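You operate a simulated robot arm through the tools that you are given. There is no shell and no other tool.

You run a simulated robot arm. Do the job below in one go: nothing can be reset, and whatever is moved stays where it is left.

TASK
Switch the cover machine off, move both packs from its waste drawer to the grey tub, switch on again.
Fine: switch off before you open the drawer; shut it before you switch on.
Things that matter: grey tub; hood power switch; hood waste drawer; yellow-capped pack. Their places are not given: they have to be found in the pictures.

The check looks at the end state, three seconds after you hand in, the way a careful person would. Anything else that was tipped, shoved, dropped, spilled or broken makes it a failure. Lids that push on must go on centred and level and be pressed home; caps that screw on are set level and turned clockwise until they are tight.

THE ROBOT
A 7-joint arm with a two-finger gripper, fixed in place. Base frame: the origin is at the foot of the arm, x ahead of it, y to its left, z up; the work surface is at about z = 94. Lengths are in cm, angles in rad, forces in N, time in s.
With the tool pointing down near the work surface it reaches from about 10 to 44 cm from the base axis. Its first joint turns from -2.496 to 2.496 rad. Payload 1.47 kg.
Tool frame: the origin (TCP) lies between the finger pads and is the grasp point; the fingertips stand 1.6 cm ahead of it; z points along the fingers, y is the line along which they close. The gripper opens to 8.7 cm. The gripper's body begins 5.5 cm behind the TCP.
Orientation is told as [roll, pitch, yaw] about the base's x, y, z axes, in that order, counted from this pose: with the fingers straight down and closing along the base's y, the tool's x points along the base's -x, its y along +y and its z along -z.

THE INTERFACE
- The arm moves only by the tool servo_tool. Its argument "motion" is a list of rows, each an object (a shift or turn left out is 0, a gripper value left out holds the last) with "delta_pos": the shift along the tool's x, y, z in cm, a list of three; "rotation": the turn, a rotation vector about the tool's x, y, z in rad, a list of three; "claw": the finger opening in cm, from 0 to 8.7. In form: [{"delta_pos": [tx, ty, tz], "rotation": [ax, ay, az], "claw": claw}, ...]. A call has 1 to 20 rows; each row shifts and turns the commanded pose from where the row before left it, along the tool's axes as they then stand. Each row takes 0.2 s and may step no farther than 5 cm and 0.15 rad from the row before; otherwise, or with a gripper value out of range, the whole call is refused. Where a pose cannot be reached the arm comes as near as it can. A force on the tool above 40 N (or 10 N above the force at the start of the call, whichever is more), or a blocked arm, ends the call early, and 0.2 s more pass. Each finger travels about 4.5 cm/s and halts on what it meets, pressing with about 28 N; the grip force reading is that of the motor and also rises with nothing between the fingers. The clock runs only during rows and for 0.2 s after the last one: add rows that do not move to give the fingers time. It gives the time, the measured TCP pose, the force on the tool (base axes), the opening and the grip force at its end, in the units of the frame above (readings bear some noise), with the torque about the TCP (base axes, N m) and any sound that the robot's microphone picked up, and new pictures: "views" is both (left out), scene, wrist or none.
- Cameras (640 x 400 px; columns grow to the right, rows downward): "scene" is fixed at [4.19, -65.13, 172.38]; the picture's right is [0.91, -0.41, 0.00], its down [-0.20, -0.43, -0.88] and it looks along [0.36, 0.80, -0.47] (base axes); focal length 325 px, centre (320, 200). "wrist" rides on the gripper at [7.3, 1.2, -9] in the tool frame; the picture's right is [-0.16, 0.99, 0.00], its down [-0.72, -0.12, -0.68] and it looks along [-0.67, -0.11, 0.73] (tool axes); focal length 247 px, centre (320, 200).
- raise_lower(by): slides the trunk up (or, below 0, down) by that many cm; the arm rides with it, the base frame stays. It gives what a move gives, with no picture.
- point_at(camera, pixels): for up to 12 pixels [column, row] of the newest picture of that camera ("zoom" is the newest enlarged one), the place [x, y, z] in the base frame of the surface seen there, good to about 0.2 cm, but the place of the scene camera against the robot may be out by one fixed shift of up to 2.5 cm in any direction. It takes no simulated time.
- close_up(camera, box): a new picture of the part [left, top, right, bottom] of that camera's present view, enlarged. It takes no simulated time.
- hand_in(): hands the job in; it is judged then, once.

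Unless the task says otherwise, let go and move clear before handing in.

The tools are called after "Call:" by a JSON object that holds its "fn" and its "kwargs". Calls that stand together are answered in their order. servo_tool: Moves the arm, as the interface text tells. Its arguments: {"type":"object","properties":{"motion":{"type":"array"},"views":{"type":"string","enum":["both","scene","wrist","none"]}},"required":["motion"]} The other tools are called the same way: raise_lower (by) slides the trunk up or down; point_at (camera, pixels) gives the place of the surface under pixels of a picture; close_up (camera, box) takes an enlarged picture of a part of a camera's view; hand_in () hands the job in.

At the start:

```text
clock: 0.0
tcp_pos: [51.21, 31.1, 136.96]
tool_rot: [0.0, -0.001, 0.0]
contact_force: [0.8, -1.1, 0.1]
moment: [-0.01, -0.03, -0.03]
gripper_width: 8.72
grasp_force: 0.2
trunk travel left (down, up): [-108.3, 15.7]
```

scene: 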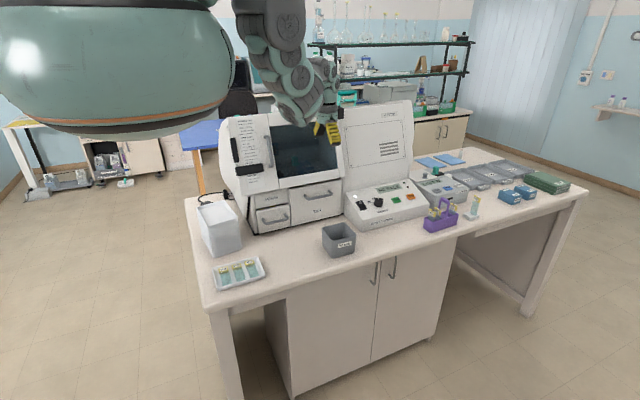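
wrist: 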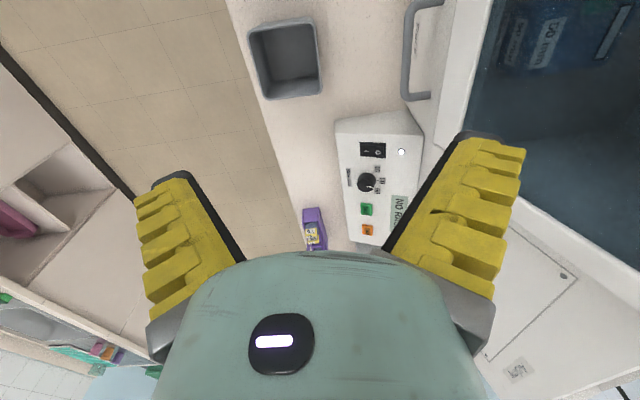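

The scene picture shows a hood-like machine (around 230-400, 100-230) with drawers, a control box (350-425, 180-225), a grey tub (340, 240). I'll take enlarged pictures to find the switch and drawer.

Call:
{"fn": "close_up", "kwargs": {"camera": "scene", "box": [220, 160, 440, 290]}}

Call:
{"fn": "close_up", "kwargs": {"camera": "wrist", "box": [230, 0, 530, 250]}}

Call:
{"fn": "close_up", "kwargs": {"camera": "scene", "box": [210, 90, 430, 220]}}

```text
2.91 times, centred on (330, 225) of scene
```

zoom: 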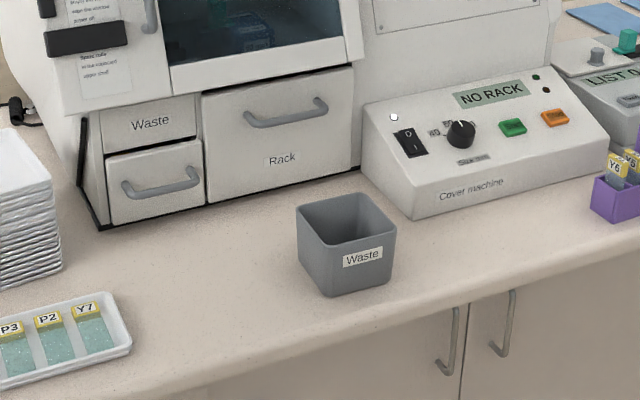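

```text
1.60 times, centred on (380, 125) of wrist
```

zoom: 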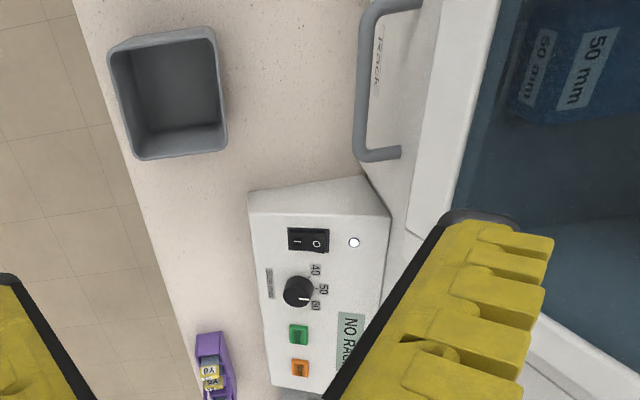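

```text
2.91 times, centred on (320, 155) of scene
```

zoom: 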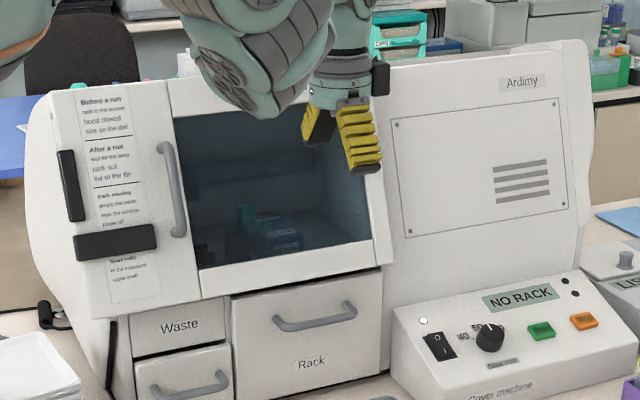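

I see the "Cover machine" console with a rocker switch and the "Waste" drawer at the lower left of the hood. I'll enlarge further and get places.

Call:
{"fn": "close_up", "kwargs": {"camera": "scene", "box": [225, 190, 305, 240]}}

Call:
{"fn": "close_up", "kwargs": {"camera": "scene", "box": [340, 180, 430, 236]}}

Call:
{"fn": "point_at", "kwargs": {"camera": "scene", "pixels": [[258, 224], [288, 219], [275, 222], [250, 210], [292, 205], [361, 203], [361, 209], [323, 235], [353, 230], [338, 226], [340, 240], [300, 240]]}}

Call:
{"fn": "point_at", "kwargs": {"camera": "wrist", "pixels": [[366, 150], [378, 151], [367, 183], [401, 152], [250, 25], [317, 20], [262, 97], [320, 92], [288, 50], [405, 95], [410, 50], [340, 120]]}}

```text
8.00 times, centred on (265, 215) of scene
```

zoom: 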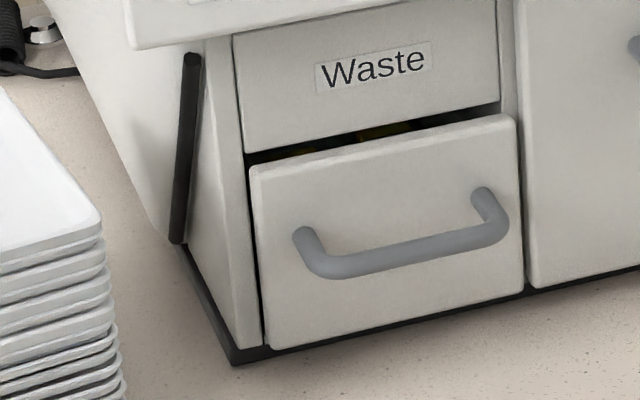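

```text
7.11 times, centred on (385, 208) of scene
```

zoom: 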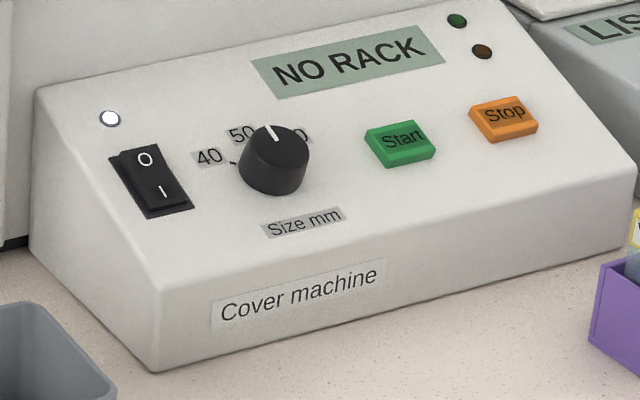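

```text
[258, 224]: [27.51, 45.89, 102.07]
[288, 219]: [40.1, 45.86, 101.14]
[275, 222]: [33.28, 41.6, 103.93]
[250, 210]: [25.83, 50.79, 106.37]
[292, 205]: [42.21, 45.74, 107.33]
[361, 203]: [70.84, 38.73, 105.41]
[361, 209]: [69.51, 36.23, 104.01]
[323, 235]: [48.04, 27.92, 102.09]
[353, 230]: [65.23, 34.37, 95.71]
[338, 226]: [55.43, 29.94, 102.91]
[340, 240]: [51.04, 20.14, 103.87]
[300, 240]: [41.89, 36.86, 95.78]
```

```text
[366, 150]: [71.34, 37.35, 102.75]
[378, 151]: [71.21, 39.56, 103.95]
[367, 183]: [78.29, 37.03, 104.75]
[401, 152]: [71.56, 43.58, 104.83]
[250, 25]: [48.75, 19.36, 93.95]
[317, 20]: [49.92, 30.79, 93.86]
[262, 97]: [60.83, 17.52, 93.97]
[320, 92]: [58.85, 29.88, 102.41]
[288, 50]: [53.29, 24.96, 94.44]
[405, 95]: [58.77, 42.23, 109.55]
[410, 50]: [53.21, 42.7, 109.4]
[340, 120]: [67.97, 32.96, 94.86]
```

The rocker switch is on the console (zoom shows O at the back, I at the front, white lamp lit = on); the Waste drawer is the lower-left one with handle. I'll measure the hood's overhang and console slope before moving.

Call:
{"fn": "point_at", "kwargs": {"camera": "wrist", "pixels": [[440, 100], [470, 30], [455, 150], [400, 140], [345, 135], [415, 135], [390, 240], [350, 235], [435, 40], [480, 100], [410, 8], [405, 30]]}}

Call:
{"fn": "point_at", "kwargs": {"camera": "scene", "pixels": [[270, 186], [320, 180], [245, 190], [275, 150], [240, 150], [330, 170], [335, 120], [268, 200], [320, 200], [310, 195], [240, 172], [265, 150]]}}

Call:
{"fn": "point_at", "kwargs": {"camera": "scene", "pixels": [[264, 220], [270, 224], [284, 217], [262, 215], [272, 212], [284, 209], [265, 232], [220, 215], [240, 270], [325, 126], [332, 138], [115, 70]]}}

```text
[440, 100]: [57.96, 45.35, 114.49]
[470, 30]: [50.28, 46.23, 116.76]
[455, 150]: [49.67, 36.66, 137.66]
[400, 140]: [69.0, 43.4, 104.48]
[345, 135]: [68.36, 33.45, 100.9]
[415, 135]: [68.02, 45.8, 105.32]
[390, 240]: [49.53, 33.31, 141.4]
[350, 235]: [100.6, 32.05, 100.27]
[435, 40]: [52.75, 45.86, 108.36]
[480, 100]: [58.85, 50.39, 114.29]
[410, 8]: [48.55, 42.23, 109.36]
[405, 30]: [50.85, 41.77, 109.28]
```

```text
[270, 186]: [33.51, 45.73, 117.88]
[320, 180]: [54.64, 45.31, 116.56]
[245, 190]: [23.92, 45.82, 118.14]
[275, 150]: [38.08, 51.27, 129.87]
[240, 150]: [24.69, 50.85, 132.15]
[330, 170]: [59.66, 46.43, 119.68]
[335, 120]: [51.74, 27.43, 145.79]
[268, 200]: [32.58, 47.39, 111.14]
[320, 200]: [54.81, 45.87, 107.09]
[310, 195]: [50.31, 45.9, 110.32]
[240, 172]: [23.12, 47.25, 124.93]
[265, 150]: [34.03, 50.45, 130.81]
```

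```text
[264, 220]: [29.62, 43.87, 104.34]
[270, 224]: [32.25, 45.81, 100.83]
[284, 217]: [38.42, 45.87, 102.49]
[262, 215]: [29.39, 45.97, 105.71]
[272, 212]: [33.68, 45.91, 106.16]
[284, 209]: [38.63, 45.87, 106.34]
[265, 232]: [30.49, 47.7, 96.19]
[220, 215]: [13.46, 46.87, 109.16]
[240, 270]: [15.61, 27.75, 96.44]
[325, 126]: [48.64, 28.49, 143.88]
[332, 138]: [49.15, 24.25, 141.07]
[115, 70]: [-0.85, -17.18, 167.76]
```

The hood front is flush at about y≈46 and slopes back above z≈116; the console tilts about 20°. I'll lower the trunk 18 cm in place, which should extend the arm's reach at table level, and look again.

Call:
{"fn": "raise_lower", "kwargs": {"by": -18}}

Call:
{"fn": "servo_tool", "kwargs": {"motion": [{"claw": 0}, {}, {}]}}

```text
clock: 2.0
tcp_pos: [51.14, 31.12, 118.96]
tool_rot: [0.002, -0.001, 0.0]
contact_force: [0.9, 0.5, 0.0]
moment: [0.01, 0.0, 0.01]
gripper_width: 8.69
grasp_force: 0.0
trunk travel left (down, up): [-90.3, 33.7]
```

```text
clock: 2.8
tcp_pos: [51.04, 31.12, 118.87]
tool_rot: [0.0, 0.0, 0.0]
contact_force: [0.1, 0.1, 0.0]
moment: [-0.01, -0.01, 0.02]
gripper_width: 2.31
grasp_force: 5.6
trunk travel left (down, up): [-90.3, 33.7]
```

scene: 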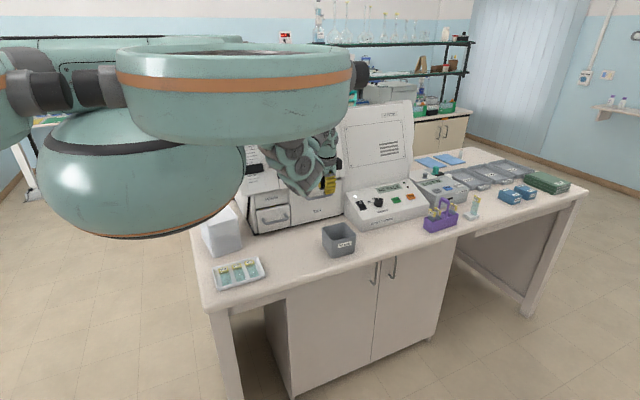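
wrist: 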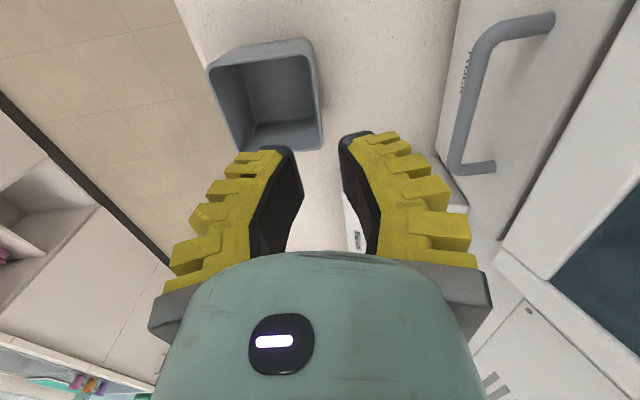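

The arm's shoulder/elbow links appear large at upper left (40-350, 40-240). I'll check their heights and extents before lowering further.

Call:
{"fn": "point_at", "kwargs": {"camera": "scene", "pixels": [[140, 232], [60, 180], [230, 130], [340, 80], [140, 180], [300, 180], [330, 188], [240, 170], [20, 70], [230, 60], [320, 150], [215, 215]]}}

Call:
{"fn": "close_up", "kwargs": {"camera": "scene", "box": [220, 100, 440, 240]}}

```text
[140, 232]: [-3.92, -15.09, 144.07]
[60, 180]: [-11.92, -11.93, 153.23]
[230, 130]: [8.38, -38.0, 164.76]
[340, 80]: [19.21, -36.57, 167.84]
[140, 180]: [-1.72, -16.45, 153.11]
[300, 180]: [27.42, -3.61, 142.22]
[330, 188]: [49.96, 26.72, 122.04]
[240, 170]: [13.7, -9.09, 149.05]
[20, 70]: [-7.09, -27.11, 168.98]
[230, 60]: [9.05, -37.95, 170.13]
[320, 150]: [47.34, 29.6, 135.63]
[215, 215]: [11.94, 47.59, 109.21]
```

```text
2.86 times, centred on (330, 170) of scene
```

zoom: 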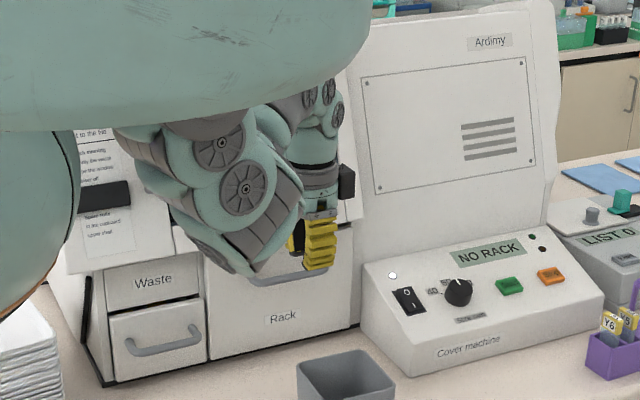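

The forearm clears everything and the console view is clear. I'll tilt the tool about 0.35 rad (fingers leaning toward +y, square to the console face) and travel to a hover above the rocker, to see whether it can be reached.

Call:
{"fn": "servo_tool", "kwargs": {"motion": [{"rotation": [-0.117, 0, 0], "claw": 0}, {"rotation": [-0.117, 0, 0]}, {"rotation": [-0.116, 0, 0]}, {"delta_pos": [-4.03, 0.63, 0.95]}, {"delta_pos": [-4.03, 0.63, 0.95]}, {"delta_pos": [-4.03, 0.63, 0.95]}, {}]}}

```text
clock: 4.4
tcp_pos: [63.3, 33.65, 116.86]
tool_rot: [0.349, -0.003, -0.004]
contact_force: [-0.5, -0.5, 0.6]
moment: [-0.02, 0.0, 0.02]
gripper_width: 0.02
grasp_force: 28.0
trunk travel left (down, up): [-90.3, 33.7]
```

scene: 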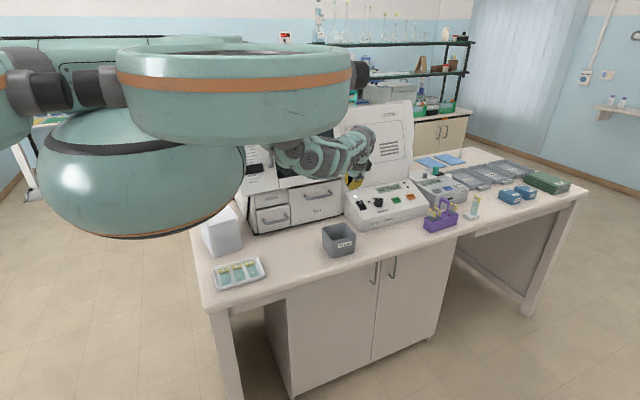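
wrist: 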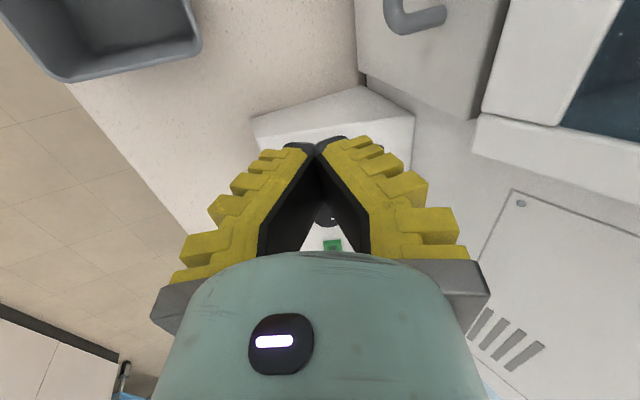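

The arm reached (63.3, 33.7, 116.9) with the tilt; the rocker is hidden behind the fingers in the wrist picture. I'll continue the rest of the way to hover.

Call:
{"fn": "servo_tool", "kwargs": {"motion": [{"delta_pos": [-4.03, 0.63, 0.95]}, {"delta_pos": [-3.8, 0.63, 0.95]}, {}]}}

Call:
{"fn": "close_up", "kwargs": {"camera": "scene", "box": [330, 150, 430, 230]}}

```text
clock: 5.2
tcp_pos: [65.6, 33.63, 116.34]
tool_rot: [0.35, 0.0, 0.002]
contact_force: [1.1, -0.4, 0.6]
moment: [0.01, 0.01, -0.02]
gripper_width: 0.0
grasp_force: 27.8
out of reach, approached as far as the arm can: row 1, 2
trunk travel left (down, up): [-90.3, 33.7]
```

scene: 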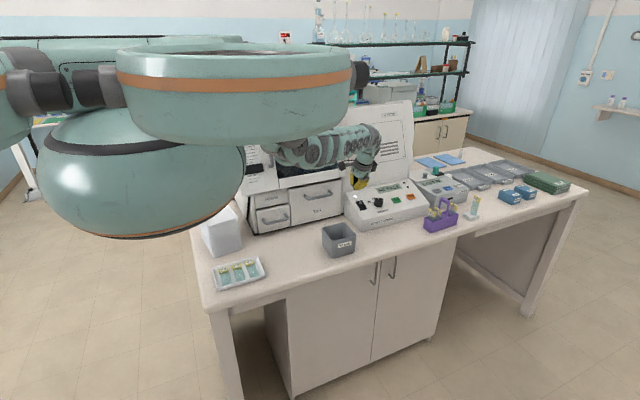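
wrist: 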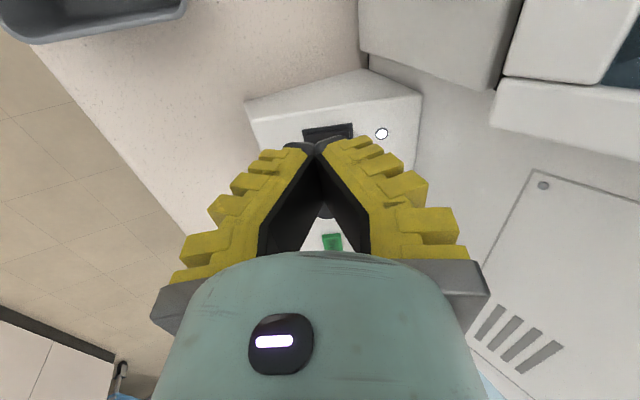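

```text
5.00 times, centred on (380, 190) of scene
```

zoom: 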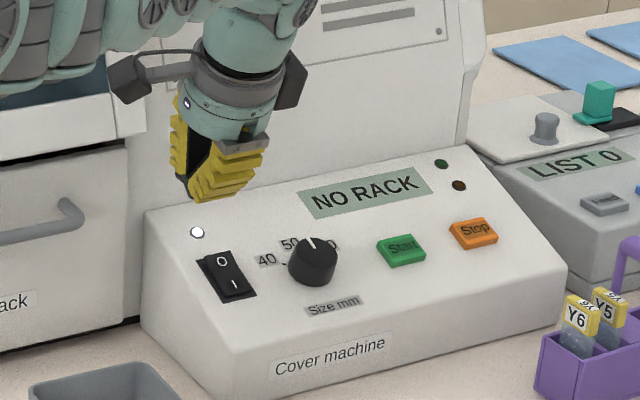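

The arm stopped at its reach limit, x≈65.6; the rocker is at about (222, 275) in the zoom. I'll measure rocker corners and the lamp with both cameras to work out the scene camera's offset.

Call:
{"fn": "point_at", "kwargs": {"camera": "zoom", "pixels": [[197, 233], [222, 262], [236, 287], [205, 262], [228, 252], [226, 303], [254, 292], [215, 300], [245, 265], [312, 240], [212, 255], [246, 295]]}}

Call:
{"fn": "point_at", "kwargs": {"camera": "wrist", "pixels": [[381, 133], [328, 130], [348, 126], [310, 136], [351, 134], [304, 131], [370, 100], [300, 110], [420, 98], [246, 103], [370, 70], [400, 170]]}}

Call:
{"fn": "close_up", "kwargs": {"camera": "wrist", "box": [240, 70, 440, 195]}}

```text
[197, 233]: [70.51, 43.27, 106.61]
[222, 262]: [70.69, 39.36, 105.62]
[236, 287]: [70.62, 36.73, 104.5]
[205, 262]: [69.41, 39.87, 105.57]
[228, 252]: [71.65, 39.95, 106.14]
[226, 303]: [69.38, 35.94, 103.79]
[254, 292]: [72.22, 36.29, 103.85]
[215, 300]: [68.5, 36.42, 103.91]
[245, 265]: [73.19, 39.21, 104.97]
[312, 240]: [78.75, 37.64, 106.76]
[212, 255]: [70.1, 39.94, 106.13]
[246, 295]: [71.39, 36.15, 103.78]
```

```text
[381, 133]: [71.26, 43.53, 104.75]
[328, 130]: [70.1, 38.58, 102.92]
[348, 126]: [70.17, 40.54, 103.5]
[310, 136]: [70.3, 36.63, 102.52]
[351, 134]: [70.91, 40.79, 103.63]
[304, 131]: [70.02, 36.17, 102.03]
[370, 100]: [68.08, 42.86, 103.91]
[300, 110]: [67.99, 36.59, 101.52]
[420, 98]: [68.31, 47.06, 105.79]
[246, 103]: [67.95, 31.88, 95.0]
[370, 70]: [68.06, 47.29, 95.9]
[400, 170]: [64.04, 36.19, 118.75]
```

```text
3.20 times, centred on (340, 132) of wrist
```

zoom: 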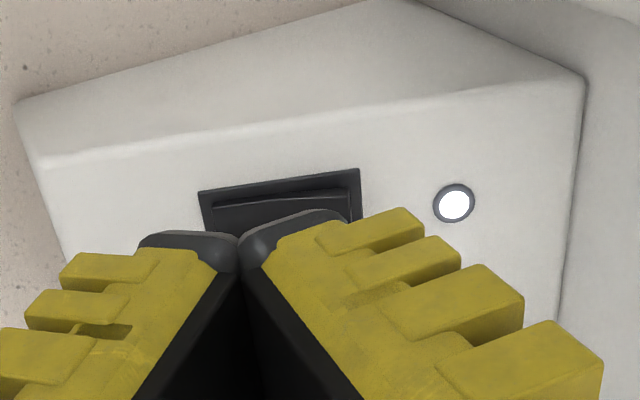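

Lamp reads (71.26, 43.53, 104.75) from the wrist and (70.5, 43.3, 106.6) from the scene, so the scene is off by about (−0.8, −0.3, +1.85). The rocker's O side is near (71.5, 39.6, 103.8), beyond vertical reach, so I'll lean the tool toward +x and rise before lowering the trunk.

Call:
{"fn": "servo_tool", "kwargs": {"motion": [{"rotation": [0, -0.125, 0]}, {"rotation": [0, -0.125, 0]}, {"rotation": [0, -0.125, 0]}, {"rotation": [0, -0.125, 0]}, {"delta_pos": [-1.8, 1.37, -3.3]}, {"delta_pos": [-1.8, 1.37, -3.3]}, {"delta_pos": [-1.8, 1.37, -3.3]}, {"delta_pos": [-1.8, 1.37, -3.3]}, {}]}}

```text
clock: 7.2
tcp_pos: [68.0, 35.89, 131.29]
tool_rot: [0.391, -0.467, -0.187]
contact_force: [0.1, 0.7, -0.1]
moment: [0.01, 0.02, 0.01]
gripper_width: 0.01
grasp_force: 27.8
out of reach, approached as far as the arm can: row 5, 6, 7, 8
trunk travel left (down, up): [-90.3, 33.7]
```

scene: 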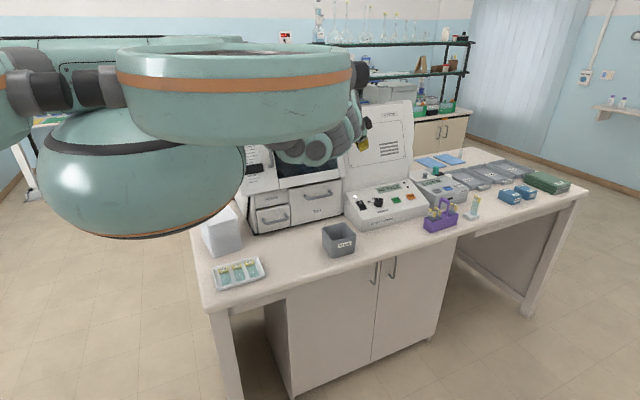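
wrist: 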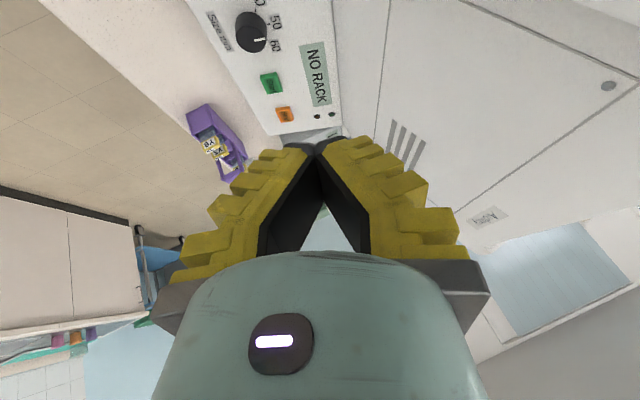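

The tool is at (68.0, 35.9, 131.3), tilted; only the raised rows were out of reach while the tilted rows at z≈116 were not. I'll come back down toward z≈117 and see whether the tilted pose above the rocker is reached without moving the trunk.

Call:
{"fn": "servo_tool", "kwargs": {"motion": [{"delta_pos": [1.8, -1.37, 3.3]}, {"delta_pos": [1.8, -1.37, 3.3]}, {"delta_pos": [1.8, -1.37, 3.3]}, {"delta_pos": [0.9, -0.68, 1.65]}, {}, {}]}}

Call:
{"fn": "close_up", "kwargs": {"camera": "scene", "box": [330, 150, 430, 230]}}

```text
clock: 8.6
tcp_pos: [67.87, 35.88, 117.56]
tool_rot: [0.395, -0.468, -0.183]
contact_force: [-0.1, 0.4, 0.0]
moment: [-0.01, -0.01, 0.02]
gripper_width: 0.0
grasp_force: 27.9
trunk travel left (down, up): [-90.3, 33.7]
```

scene: 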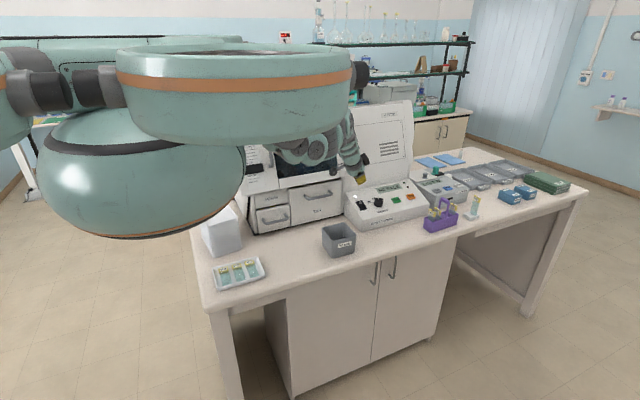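
wrist: 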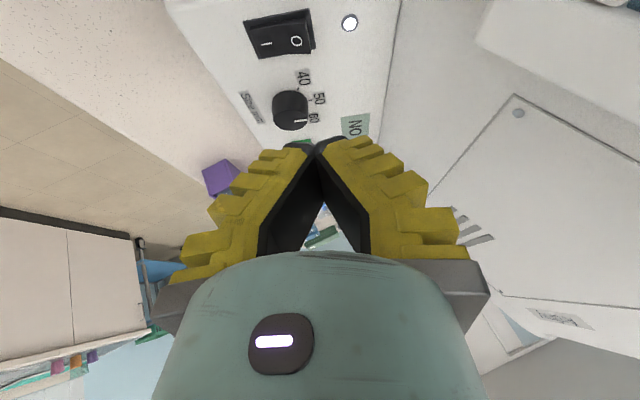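

```text
5.00 times, centred on (380, 190) of scene
```

zoom: 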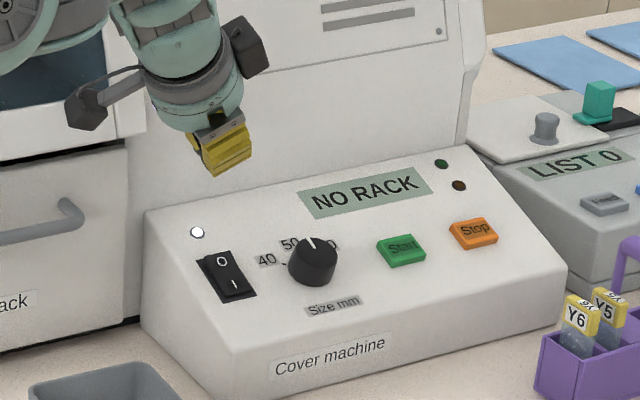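

Now the wrist picture shows the rocker clearly at (280, 33), with O at (296, 40), I at (265, 44), lamp at (349, 22) and the pose is reached exactly. I'll measure the rocker precisely.

Call:
{"fn": "close_up", "kwargs": {"camera": "wrist", "box": [220, 0, 380, 100]}}

Call:
{"fn": "point_at", "kwargs": {"camera": "wrist", "pixels": [[296, 40], [265, 44], [280, 40], [309, 30], [255, 38], [303, 20], [308, 45], [349, 22], [244, 22], [312, 10], [316, 48], [257, 58]]}}

```text
4.00 times, centred on (300, 50) of wrist
```

zoom: 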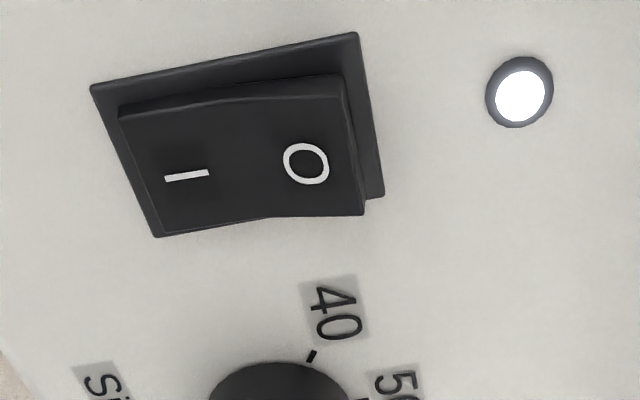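

```text
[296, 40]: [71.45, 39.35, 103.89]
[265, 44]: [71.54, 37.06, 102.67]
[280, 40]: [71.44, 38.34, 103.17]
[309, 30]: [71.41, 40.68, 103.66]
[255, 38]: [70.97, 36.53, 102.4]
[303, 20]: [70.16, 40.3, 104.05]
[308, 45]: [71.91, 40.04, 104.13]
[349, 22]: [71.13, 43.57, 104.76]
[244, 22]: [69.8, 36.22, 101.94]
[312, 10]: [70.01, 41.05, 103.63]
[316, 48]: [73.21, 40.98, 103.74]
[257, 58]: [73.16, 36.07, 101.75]
```

The rocker's raised O end is around (71.4, 39.4–40.3, 104.0) with pivot near y=38.4. I'll move to about 3 cm above the O end along the panel normal.

Call:
{"fn": "servo_tool", "kwargs": {"motion": [{"delta_pos": [0.193, -0.352, 3.248]}, {"delta_pos": [0.193, -0.352, 3.248]}, {"delta_pos": [0.193, -0.352, 3.248]}, {}, {}]}}

Call:
{"fn": "close_up", "kwargs": {"camera": "scene", "box": [330, 150, 430, 230]}}

Call:
{"fn": "close_up", "kwargs": {"camera": "wrist", "box": [220, 50, 420, 175]}}

```text
clock: 9.8
tcp_pos: [70.28, 37.19, 113.01]
tool_rot: [0.396, -0.466, -0.186]
contact_force: [0.8, -0.2, -0.1]
moment: [-0.01, -0.01, -0.02]
gripper_width: 0.0
grasp_force: 28.0
out of reach, approached as far as the arm can: row 2, 3
trunk travel left (down, up): [-90.3, 33.7]
```

scene: 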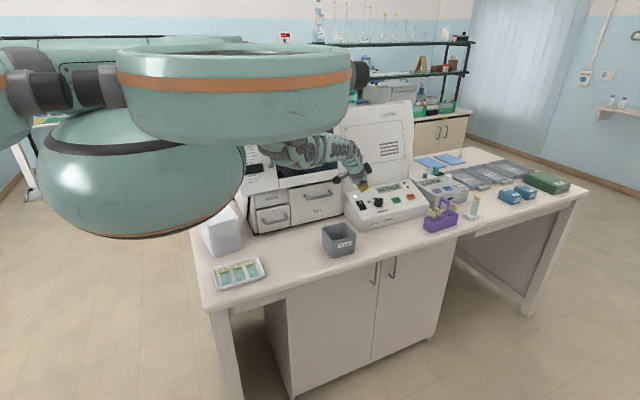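
wrist: 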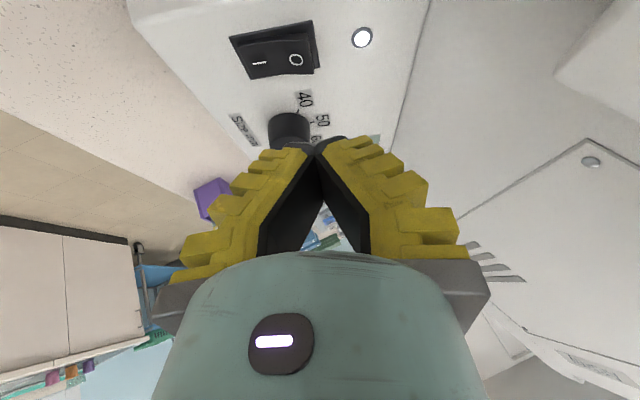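

```text
5.00 times, centred on (380, 190) of scene
```

zoom: 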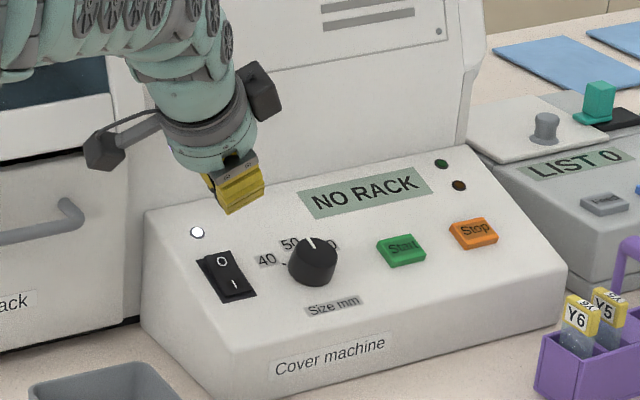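

```text
3.20 times, centred on (320, 112) of wrist
```

zoom: 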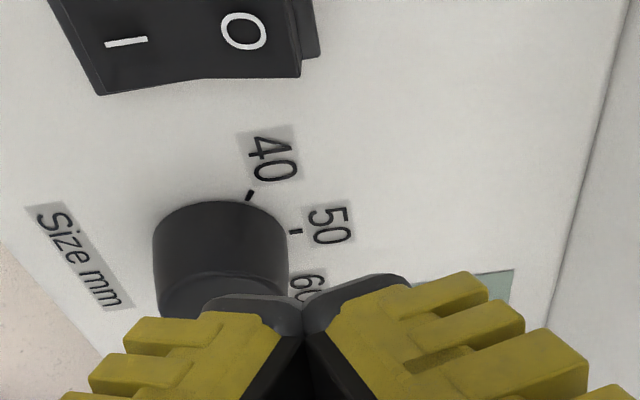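

The tool stopped at its limit (70.3, 37.2, 113.0), about 2 cm short radially. I'll rise 10 cm and push outward to find the trunk height at which the reach is enough.

Call:
{"fn": "servo_tool", "kwargs": {"motion": [{"delta_pos": [-1.5, 1.14, -2.75]}, {"delta_pos": [-1.5, 1.14, -2.75]}, {"delta_pos": [-1.5, 1.14, -2.75]}, {"delta_pos": [-0.74, 0.82, 0.63]}, {"delta_pos": [-0.74, 0.82, 0.63]}, {}, {}, {}], "views": "scene"}}

```text
clock: 11.6
tcp_pos: [72.31, 38.55, 123.37]
tool_rot: [0.395, -0.468, -0.184]
contact_force: [-0.2, 1.0, -0.3]
moment: [0.03, 0.01, 0.01]
gripper_width: 0.0
grasp_force: 28.2
trunk travel left (down, up): [-90.3, 33.7]
```

scene: 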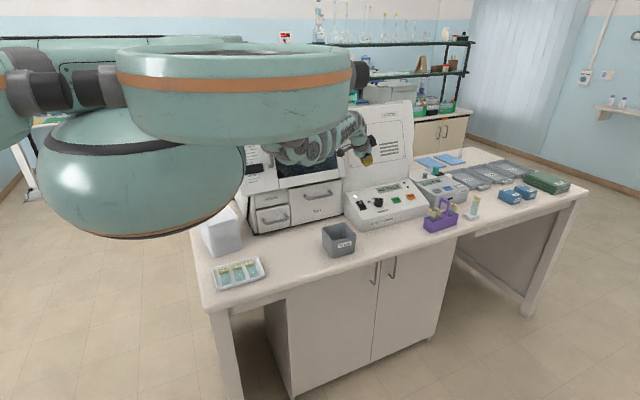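

At z=123.4 the pose (72.3, 38.6) is reached freely. I'll lower the trunk 13 cm, bringing the TCP to z≈110.4 above the rocker with clearance, and check the pictures.

Call:
{"fn": "raise_lower", "kwargs": {"by": -13}}

Call:
{"fn": "servo_tool", "kwargs": {"motion": [{}]}}

Call:
{"fn": "close_up", "kwargs": {"camera": "scene", "box": [330, 160, 410, 220]}}

Call:
{"fn": "close_up", "kwargs": {"camera": "wrist", "box": [220, 50, 420, 175]}}

```text
clock: 13.2
tcp_pos: [72.42, 38.64, 110.41]
tool_rot: [0.394, -0.467, -0.184]
contact_force: [0.6, 0.2, 0.3]
moment: [-0.02, 0.01, -0.02]
gripper_width: 0.02
grasp_force: 28.2
trunk travel left (down, up): [-77.3, 46.7]
```

```text
clock: 13.6
tcp_pos: [72.33, 38.57, 110.3]
tool_rot: [0.395, -0.469, -0.185]
contact_force: [-0.6, 0.2, -0.5]
moment: [-0.03, 0.03, -0.02]
gripper_width: 0.0
grasp_force: 28.2
trunk travel left (down, up): [-77.3, 46.7]
```

scene: 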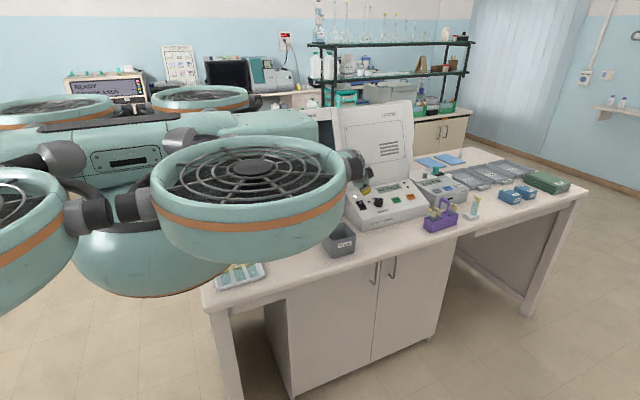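
wrist: 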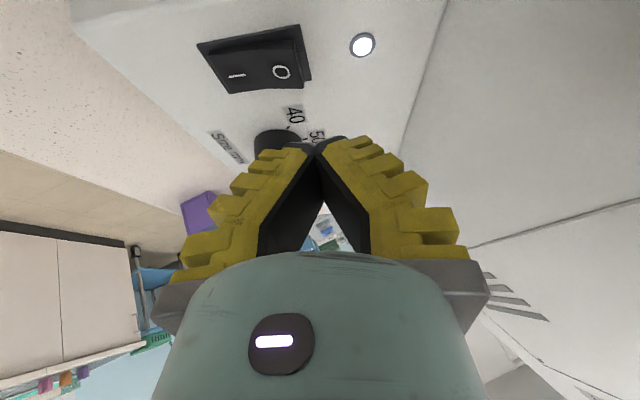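

```text
6.67 times, centred on (370, 190) of scene
```

zoom: 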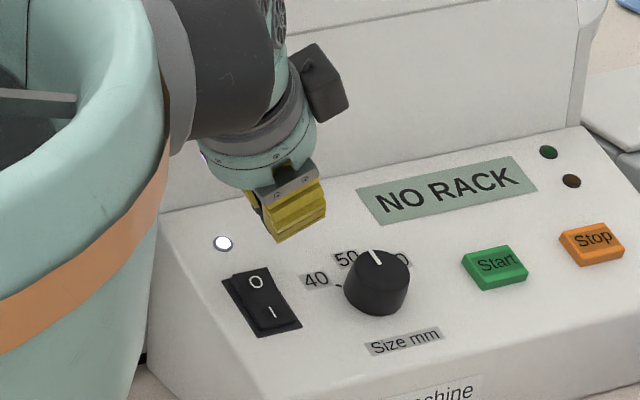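

```text
3.20 times, centred on (320, 112) of wrist
```

zoom: 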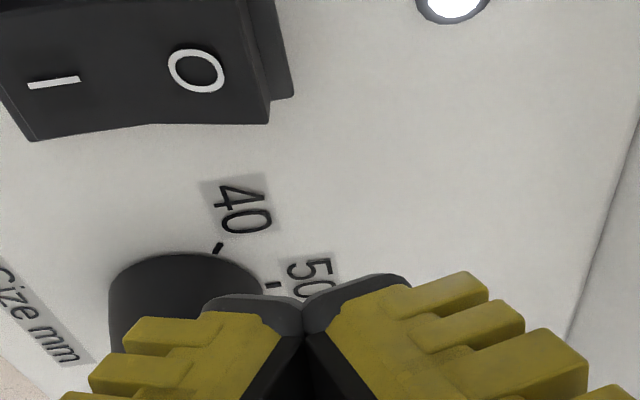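

The robot body now blocks part of the scene view, but the tool is at (72.3, 38.6, 110.3) over the rocker with lamp lit. I'll check the actual fingertip places with the wrist camera so I can place the tip on the O end.

Call:
{"fn": "point_at", "kwargs": {"camera": "wrist", "pixels": [[300, 148], [288, 146], [318, 150], [330, 141], [343, 138], [282, 72], [237, 76], [296, 66], [291, 80], [305, 78], [362, 44], [270, 140]]}}

Call:
{"fn": "point_at", "kwargs": {"camera": "scene", "pixels": [[240, 258], [340, 190], [150, 295], [365, 195], [346, 178], [200, 140]]}}

```text
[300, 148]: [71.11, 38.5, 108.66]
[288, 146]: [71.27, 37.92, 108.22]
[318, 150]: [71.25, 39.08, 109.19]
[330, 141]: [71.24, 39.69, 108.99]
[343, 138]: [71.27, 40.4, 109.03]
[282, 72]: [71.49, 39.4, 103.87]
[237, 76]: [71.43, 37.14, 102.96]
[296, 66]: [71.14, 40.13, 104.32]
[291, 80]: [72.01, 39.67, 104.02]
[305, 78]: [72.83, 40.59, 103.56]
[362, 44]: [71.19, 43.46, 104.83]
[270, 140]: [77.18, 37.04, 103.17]
```

```text
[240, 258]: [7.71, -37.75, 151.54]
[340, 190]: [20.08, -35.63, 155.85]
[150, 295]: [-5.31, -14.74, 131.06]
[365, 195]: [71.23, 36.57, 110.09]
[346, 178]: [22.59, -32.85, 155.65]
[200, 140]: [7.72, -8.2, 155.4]
```

The fingertips' lower edge sits at about (71.3, 38–40.4, 108.3), the O face at (71.5, 39.4, 103.9). I'll descend 3.3 cm to just above it, then look.

Call:
{"fn": "servo_tool", "kwargs": {"motion": [{"delta_pos": [0.815, -0.397, 1.39]}, {"delta_pos": [0.815, -0.397, 1.39]}, {}]}}

Call:
{"fn": "close_up", "kwargs": {"camera": "scene", "box": [330, 160, 410, 220]}}

Call:
{"fn": "close_up", "kwargs": {"camera": "wrist", "box": [220, 50, 420, 175]}}

```text
clock: 14.4
tcp_pos: [71.9, 38.49, 107.09]
tool_rot: [0.394, -0.469, -0.184]
contact_force: [-0.6, 0.3, 0.0]
moment: [-0.05, 0.02, 0.02]
gripper_width: 0.02
grasp_force: 28.4
out of reach, approached as far as the arm can: row 2
trunk travel left (down, up): [-77.3, 46.7]
```

scene: 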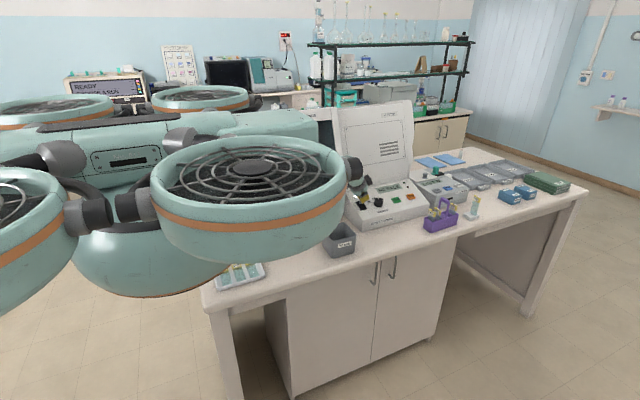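
wrist: 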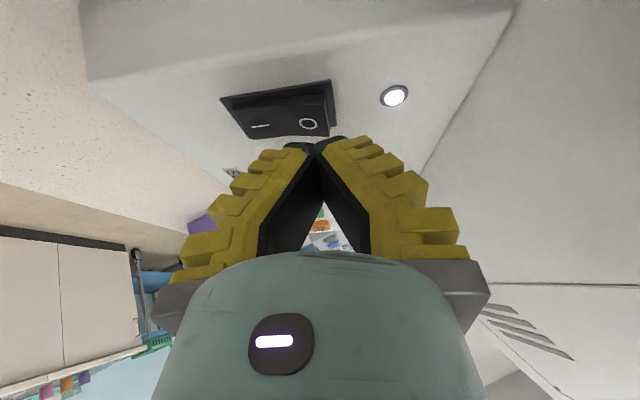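

```text
6.67 times, centred on (370, 190) of scene
```

zoom: 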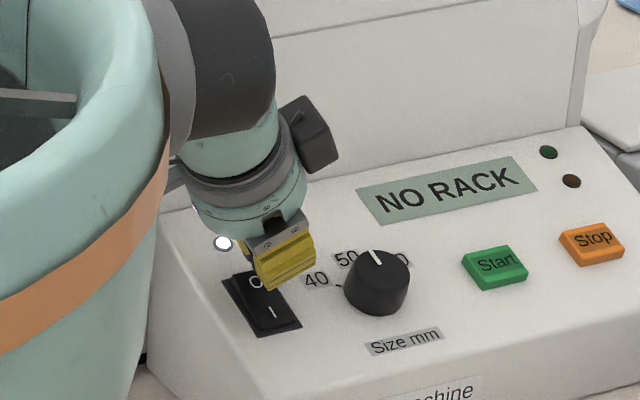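

```text
3.20 times, centred on (320, 112) of wrist
```

zoom: 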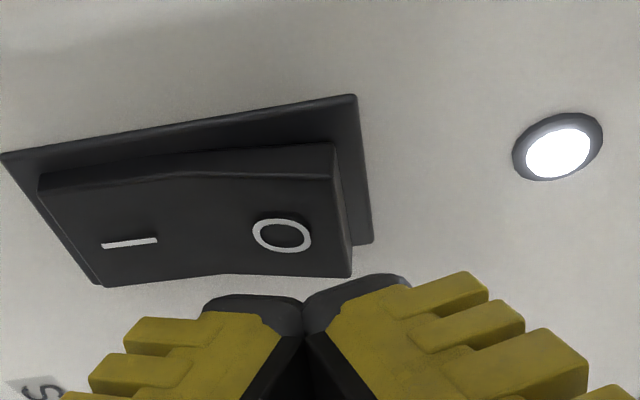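

The tips are now about 1 cm above the rocker's O side, but slightly short of the commanded spot because of reach. I'll rise 3 cm with a small +y shift, lower the trunk 3 cm, then press in small steps.

Call:
{"fn": "servo_tool", "kwargs": {"motion": [{"delta_pos": [-1.1, 1.45, -2.43]}, {}, {}], "views": "none"}}

Call:
{"fn": "raise_lower", "kwargs": {"by": -3}}

Call:
{"fn": "servo_tool", "kwargs": {"motion": [{}]}}

Call:
{"fn": "close_up", "kwargs": {"camera": "wrist", "box": [220, 50, 420, 175]}}

```text
clock: 15.2
tcp_pos: [71.65, 38.98, 110.1]
tool_rot: [0.393, -0.468, -0.184]
contact_force: [-0.4, -0.2, -0.3]
moment: [-0.04, -0.01, -0.01]
gripper_width: 0.01
grasp_force: 28.5
trunk travel left (down, up): [-77.3, 46.7]
```

```text
clock: 15.9
tcp_pos: [71.72, 38.94, 107.18]
tool_rot: [0.394, -0.468, -0.185]
contact_force: [0.9, -0.3, 0.4]
moment: [-0.01, -0.01, 0.01]
gripper_width: 0.02
grasp_force: 27.8
trunk travel left (down, up): [-74.3, 49.7]
```

```text
clock: 16.3
tcp_pos: [71.49, 38.98, 107.12]
tool_rot: [0.393, -0.469, -0.186]
contact_force: [0.2, -0.3, 0.2]
moment: [-0.01, -0.01, -0.03]
gripper_width: 0.02
grasp_force: 27.7
trunk travel left (down, up): [-74.3, 49.7]
```

scene: 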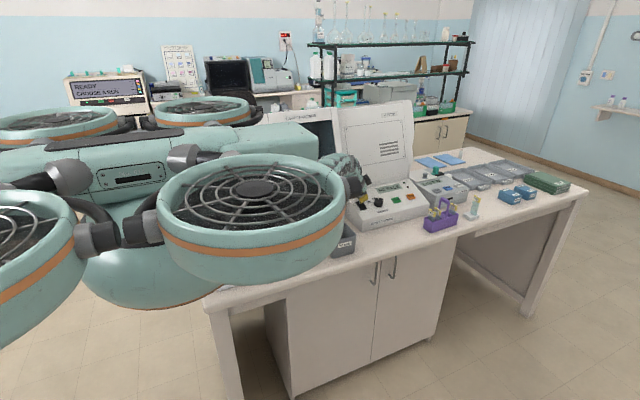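
wrist: 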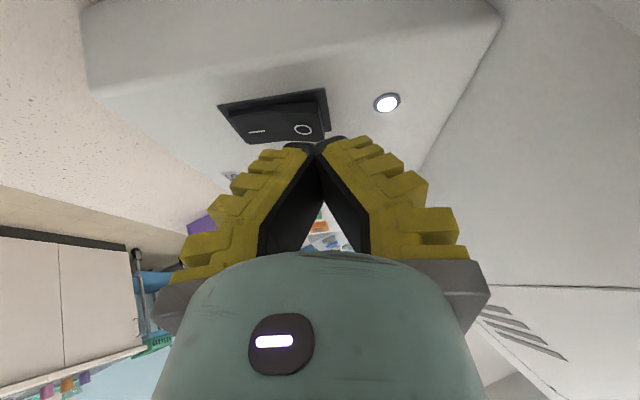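

```text
3.20 times, centred on (320, 112) of wrist
```

zoom: 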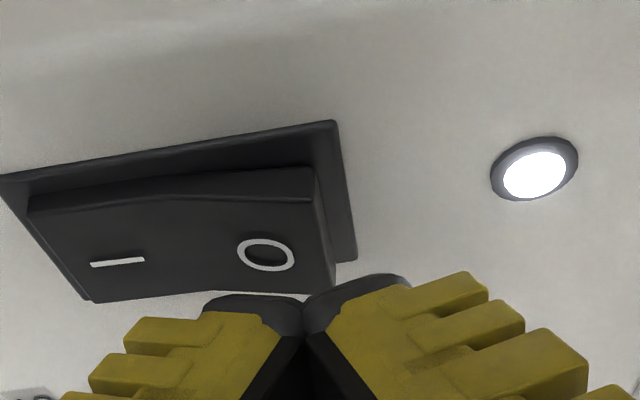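

The tip centre is about (70.8, 39.7, 105.0), just above the raised O end. Now I press straight down in 0.25 cm steps, watching force and sound.

Call:
{"fn": "servo_tool", "kwargs": {"motion": [{"delta_pos": [0.1125, -0.086, 0.206]}, {"delta_pos": [0.1125, -0.086, 0.206]}, {"delta_pos": [0.1125, -0.086, 0.206]}, {"delta_pos": [0.1125, -0.086, 0.206]}, {"delta_pos": [0.1125, -0.086, 0.206]}, {}], "views": "wrist"}}

Call:
{"fn": "close_up", "kwargs": {"camera": "wrist", "box": [220, 50, 420, 175]}}

```text
clock: 17.7
tcp_pos: [71.56, 38.97, 105.98]
tool_rot: [0.393, -0.467, -0.183]
contact_force: [0.8, -0.4, -0.9]
moment: [-0.02, -0.04, -0.01]
gripper_width: 0.0
grasp_force: 27.9
trunk travel left (down, up): [-74.3, 49.7]
```

wrist: 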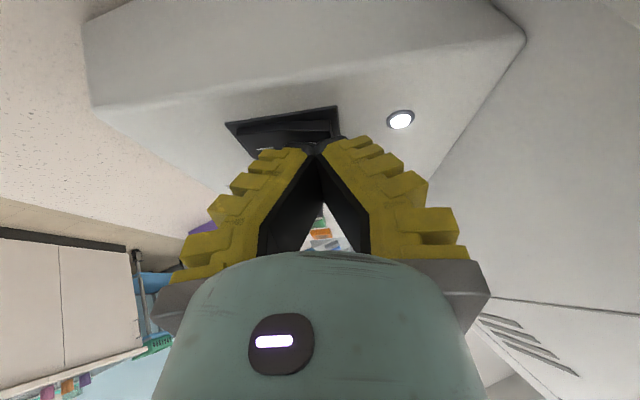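

```text
3.20 times, centred on (320, 112) of wrist
```

zoom: 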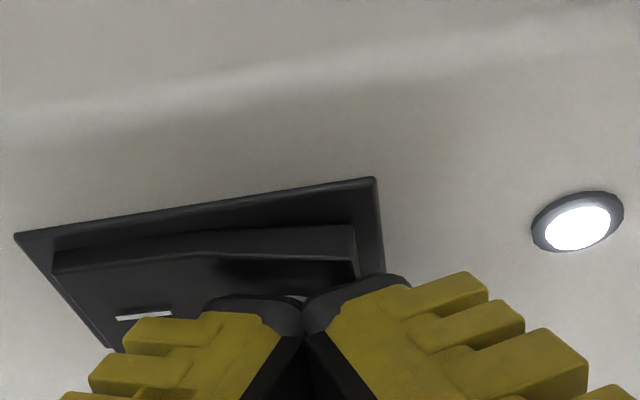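

No contact yet (force near zero), and the tip is right over the O face. I'll continue pressing in small steps.

Call:
{"fn": "servo_tool", "kwargs": {"motion": [{"delta_pos": [0.09, -0.069, 0.165]}, {"delta_pos": [0.09, -0.069, 0.165]}, {"delta_pos": [0.09, -0.069, 0.165]}], "views": "wrist"}}

Call:
{"fn": "close_up", "kwargs": {"camera": "wrist", "box": [220, 50, 420, 175]}}

```text
clock: 18.5
tcp_pos: [71.93, 39.08, 105.57]
tool_rot: [0.4, -0.472, -0.188]
contact_force: [-9.2, -2.4, 22.9]
moment: [-0.24, 0.32, -0.02]
gripper_width: 0.6
grasp_force: 27.5
trunk travel left (down, up): [-74.3, 49.7]
```

wrist: 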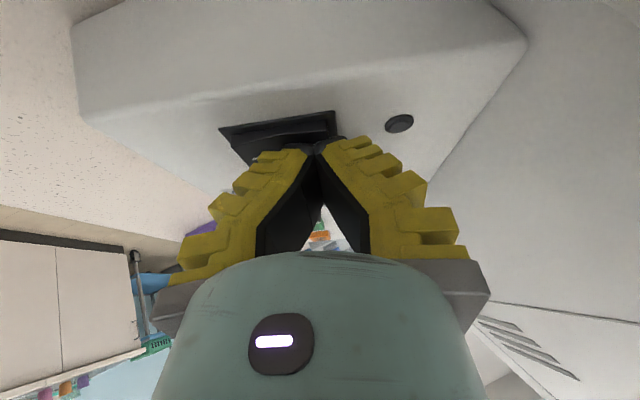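

```text
3.20 times, centred on (320, 112) of wrist
```

zoom: 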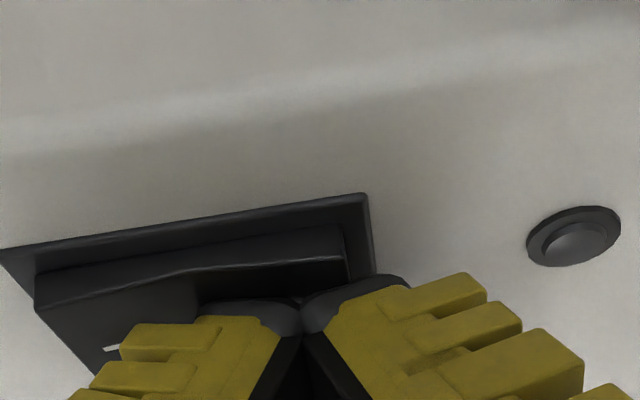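

The lamp at (399, 123) is now dark: the switch has flipped. I'll retract upward and confirm it stays off.

Call:
{"fn": "servo_tool", "kwargs": {"motion": [{"delta_pos": [-0.9, 0.685, -1.65]}, {"delta_pos": [-1.8, 1.37, -3.3]}, {"delta_pos": [-0.45, 0.34, -0.82]}, {}, {}]}}

Call:
{"fn": "close_up", "kwargs": {"camera": "wrist", "box": [180, 0, 420, 150]}}

Call:
{"fn": "close_up", "kwargs": {"camera": "scene", "box": [330, 160, 430, 230]}}

```text
clock: 19.7
tcp_pos: [71.8, 38.87, 112.38]
tool_rot: [0.393, -0.467, -0.186]
contact_force: [-0.5, -0.4, 0.7]
moment: [0.01, 0.03, 0.02]
gripper_width: 0.0
grasp_force: 28.5
trunk travel left (down, up): [-74.3, 49.7]
```

scene: 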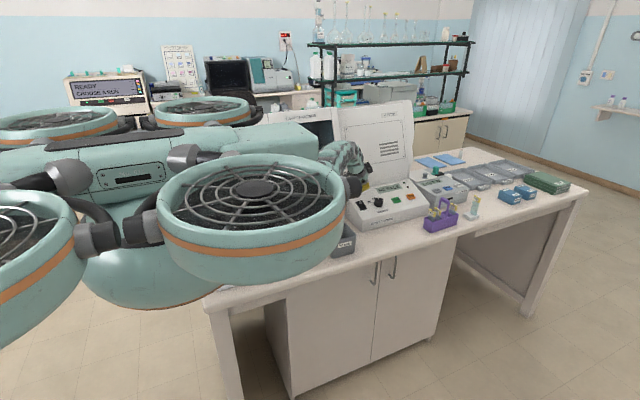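
wrist: 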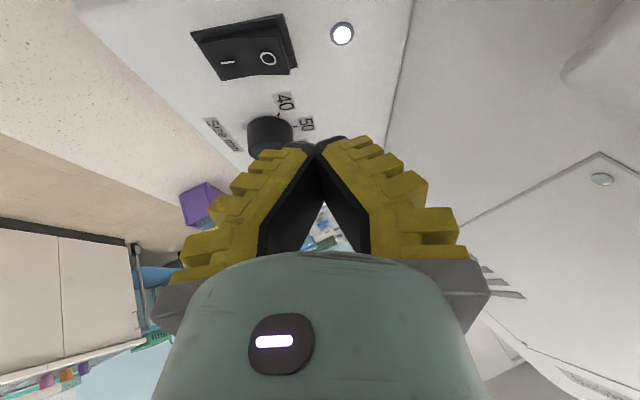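

```text
2.67 times, centred on (300, 75) of wrist
```

zoom: 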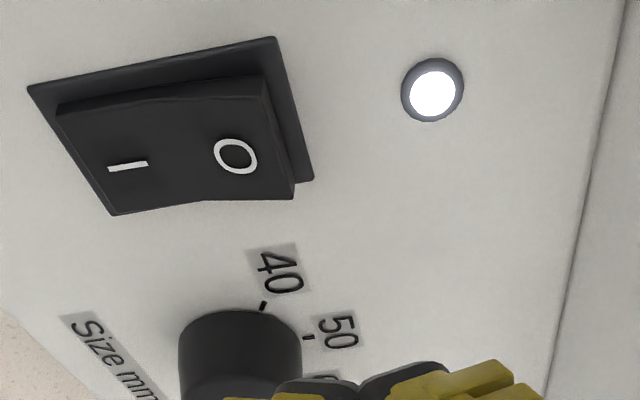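

```text
5.71 times, centred on (380, 195) of scene
```

zoom: 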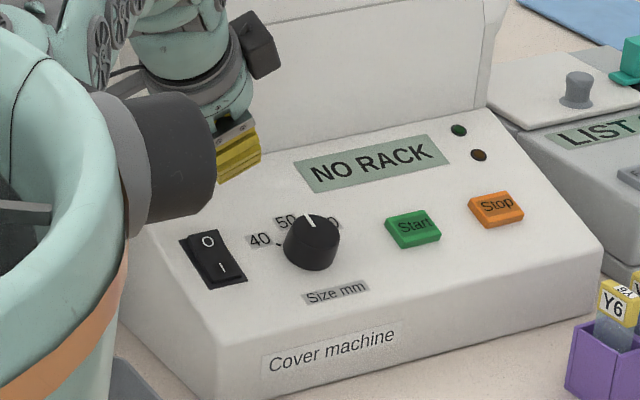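

After retracting, the lamp is lit again and the rocker still stands with I down, so it sprang back: the outer finger had slid off the O end onto the bezel (the fingers were wedged open 0.6 cm). I'll roll the tool slightly so the outer tip corner lands at y≈40.2, lower the trunk for more reach, and press deeper.

Call:
{"fn": "servo_tool", "kwargs": {"motion": [{"delta_pos": [-1.35, 1.03, -2.47]}, {"delta_pos": [-1.35, 1.03, -2.47]}, {"rotation": [0.12, 0, 0]}, {}, {}], "views": "none"}}

Call:
{"fn": "raise_lower", "kwargs": {"by": -6}}

Call:
{"fn": "servo_tool", "kwargs": {"motion": [{}]}}

```text
clock: 20.9
tcp_pos: [71.56, 38.73, 118.38]
tool_rot: [0.272, -0.468, -0.185]
contact_force: [0.3, 0.0, 0.0]
moment: [0.02, -0.02, -0.03]
gripper_width: 0.01
grasp_force: 28.2
trunk travel left (down, up): [-74.3, 49.7]
```

```text
clock: 21.9
tcp_pos: [71.52, 38.77, 112.46]
tool_rot: [0.276, -0.467, -0.185]
contact_force: [0.2, -0.3, -0.7]
moment: [0.03, -0.02, 0.0]
gripper_width: 0.01
grasp_force: 28.0
trunk travel left (down, up): [-68.3, 55.7]
```

```text
clock: 22.3
tcp_pos: [71.59, 38.72, 112.34]
tool_rot: [0.273, -0.469, -0.186]
contact_force: [0.4, 0.2, 1.4]
moment: [0.03, 0.0, 0.0]
gripper_width: 0.03
grasp_force: 28.0
trunk travel left (down, up): [-68.3, 55.7]
```

scene: 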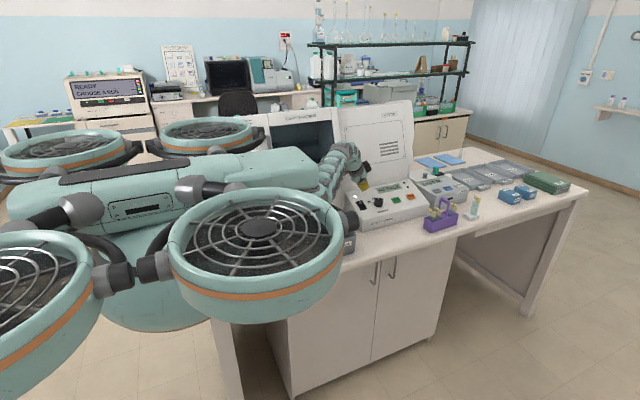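
wrist: 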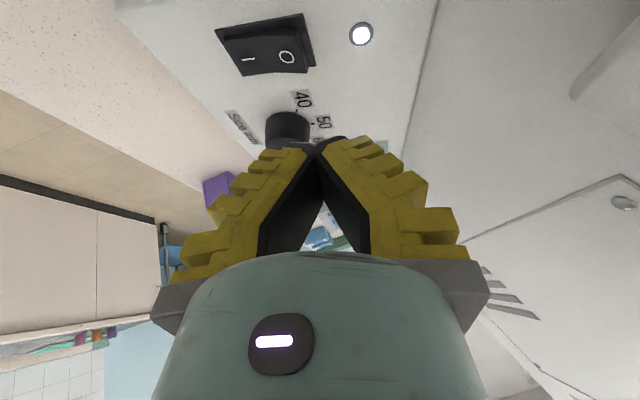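

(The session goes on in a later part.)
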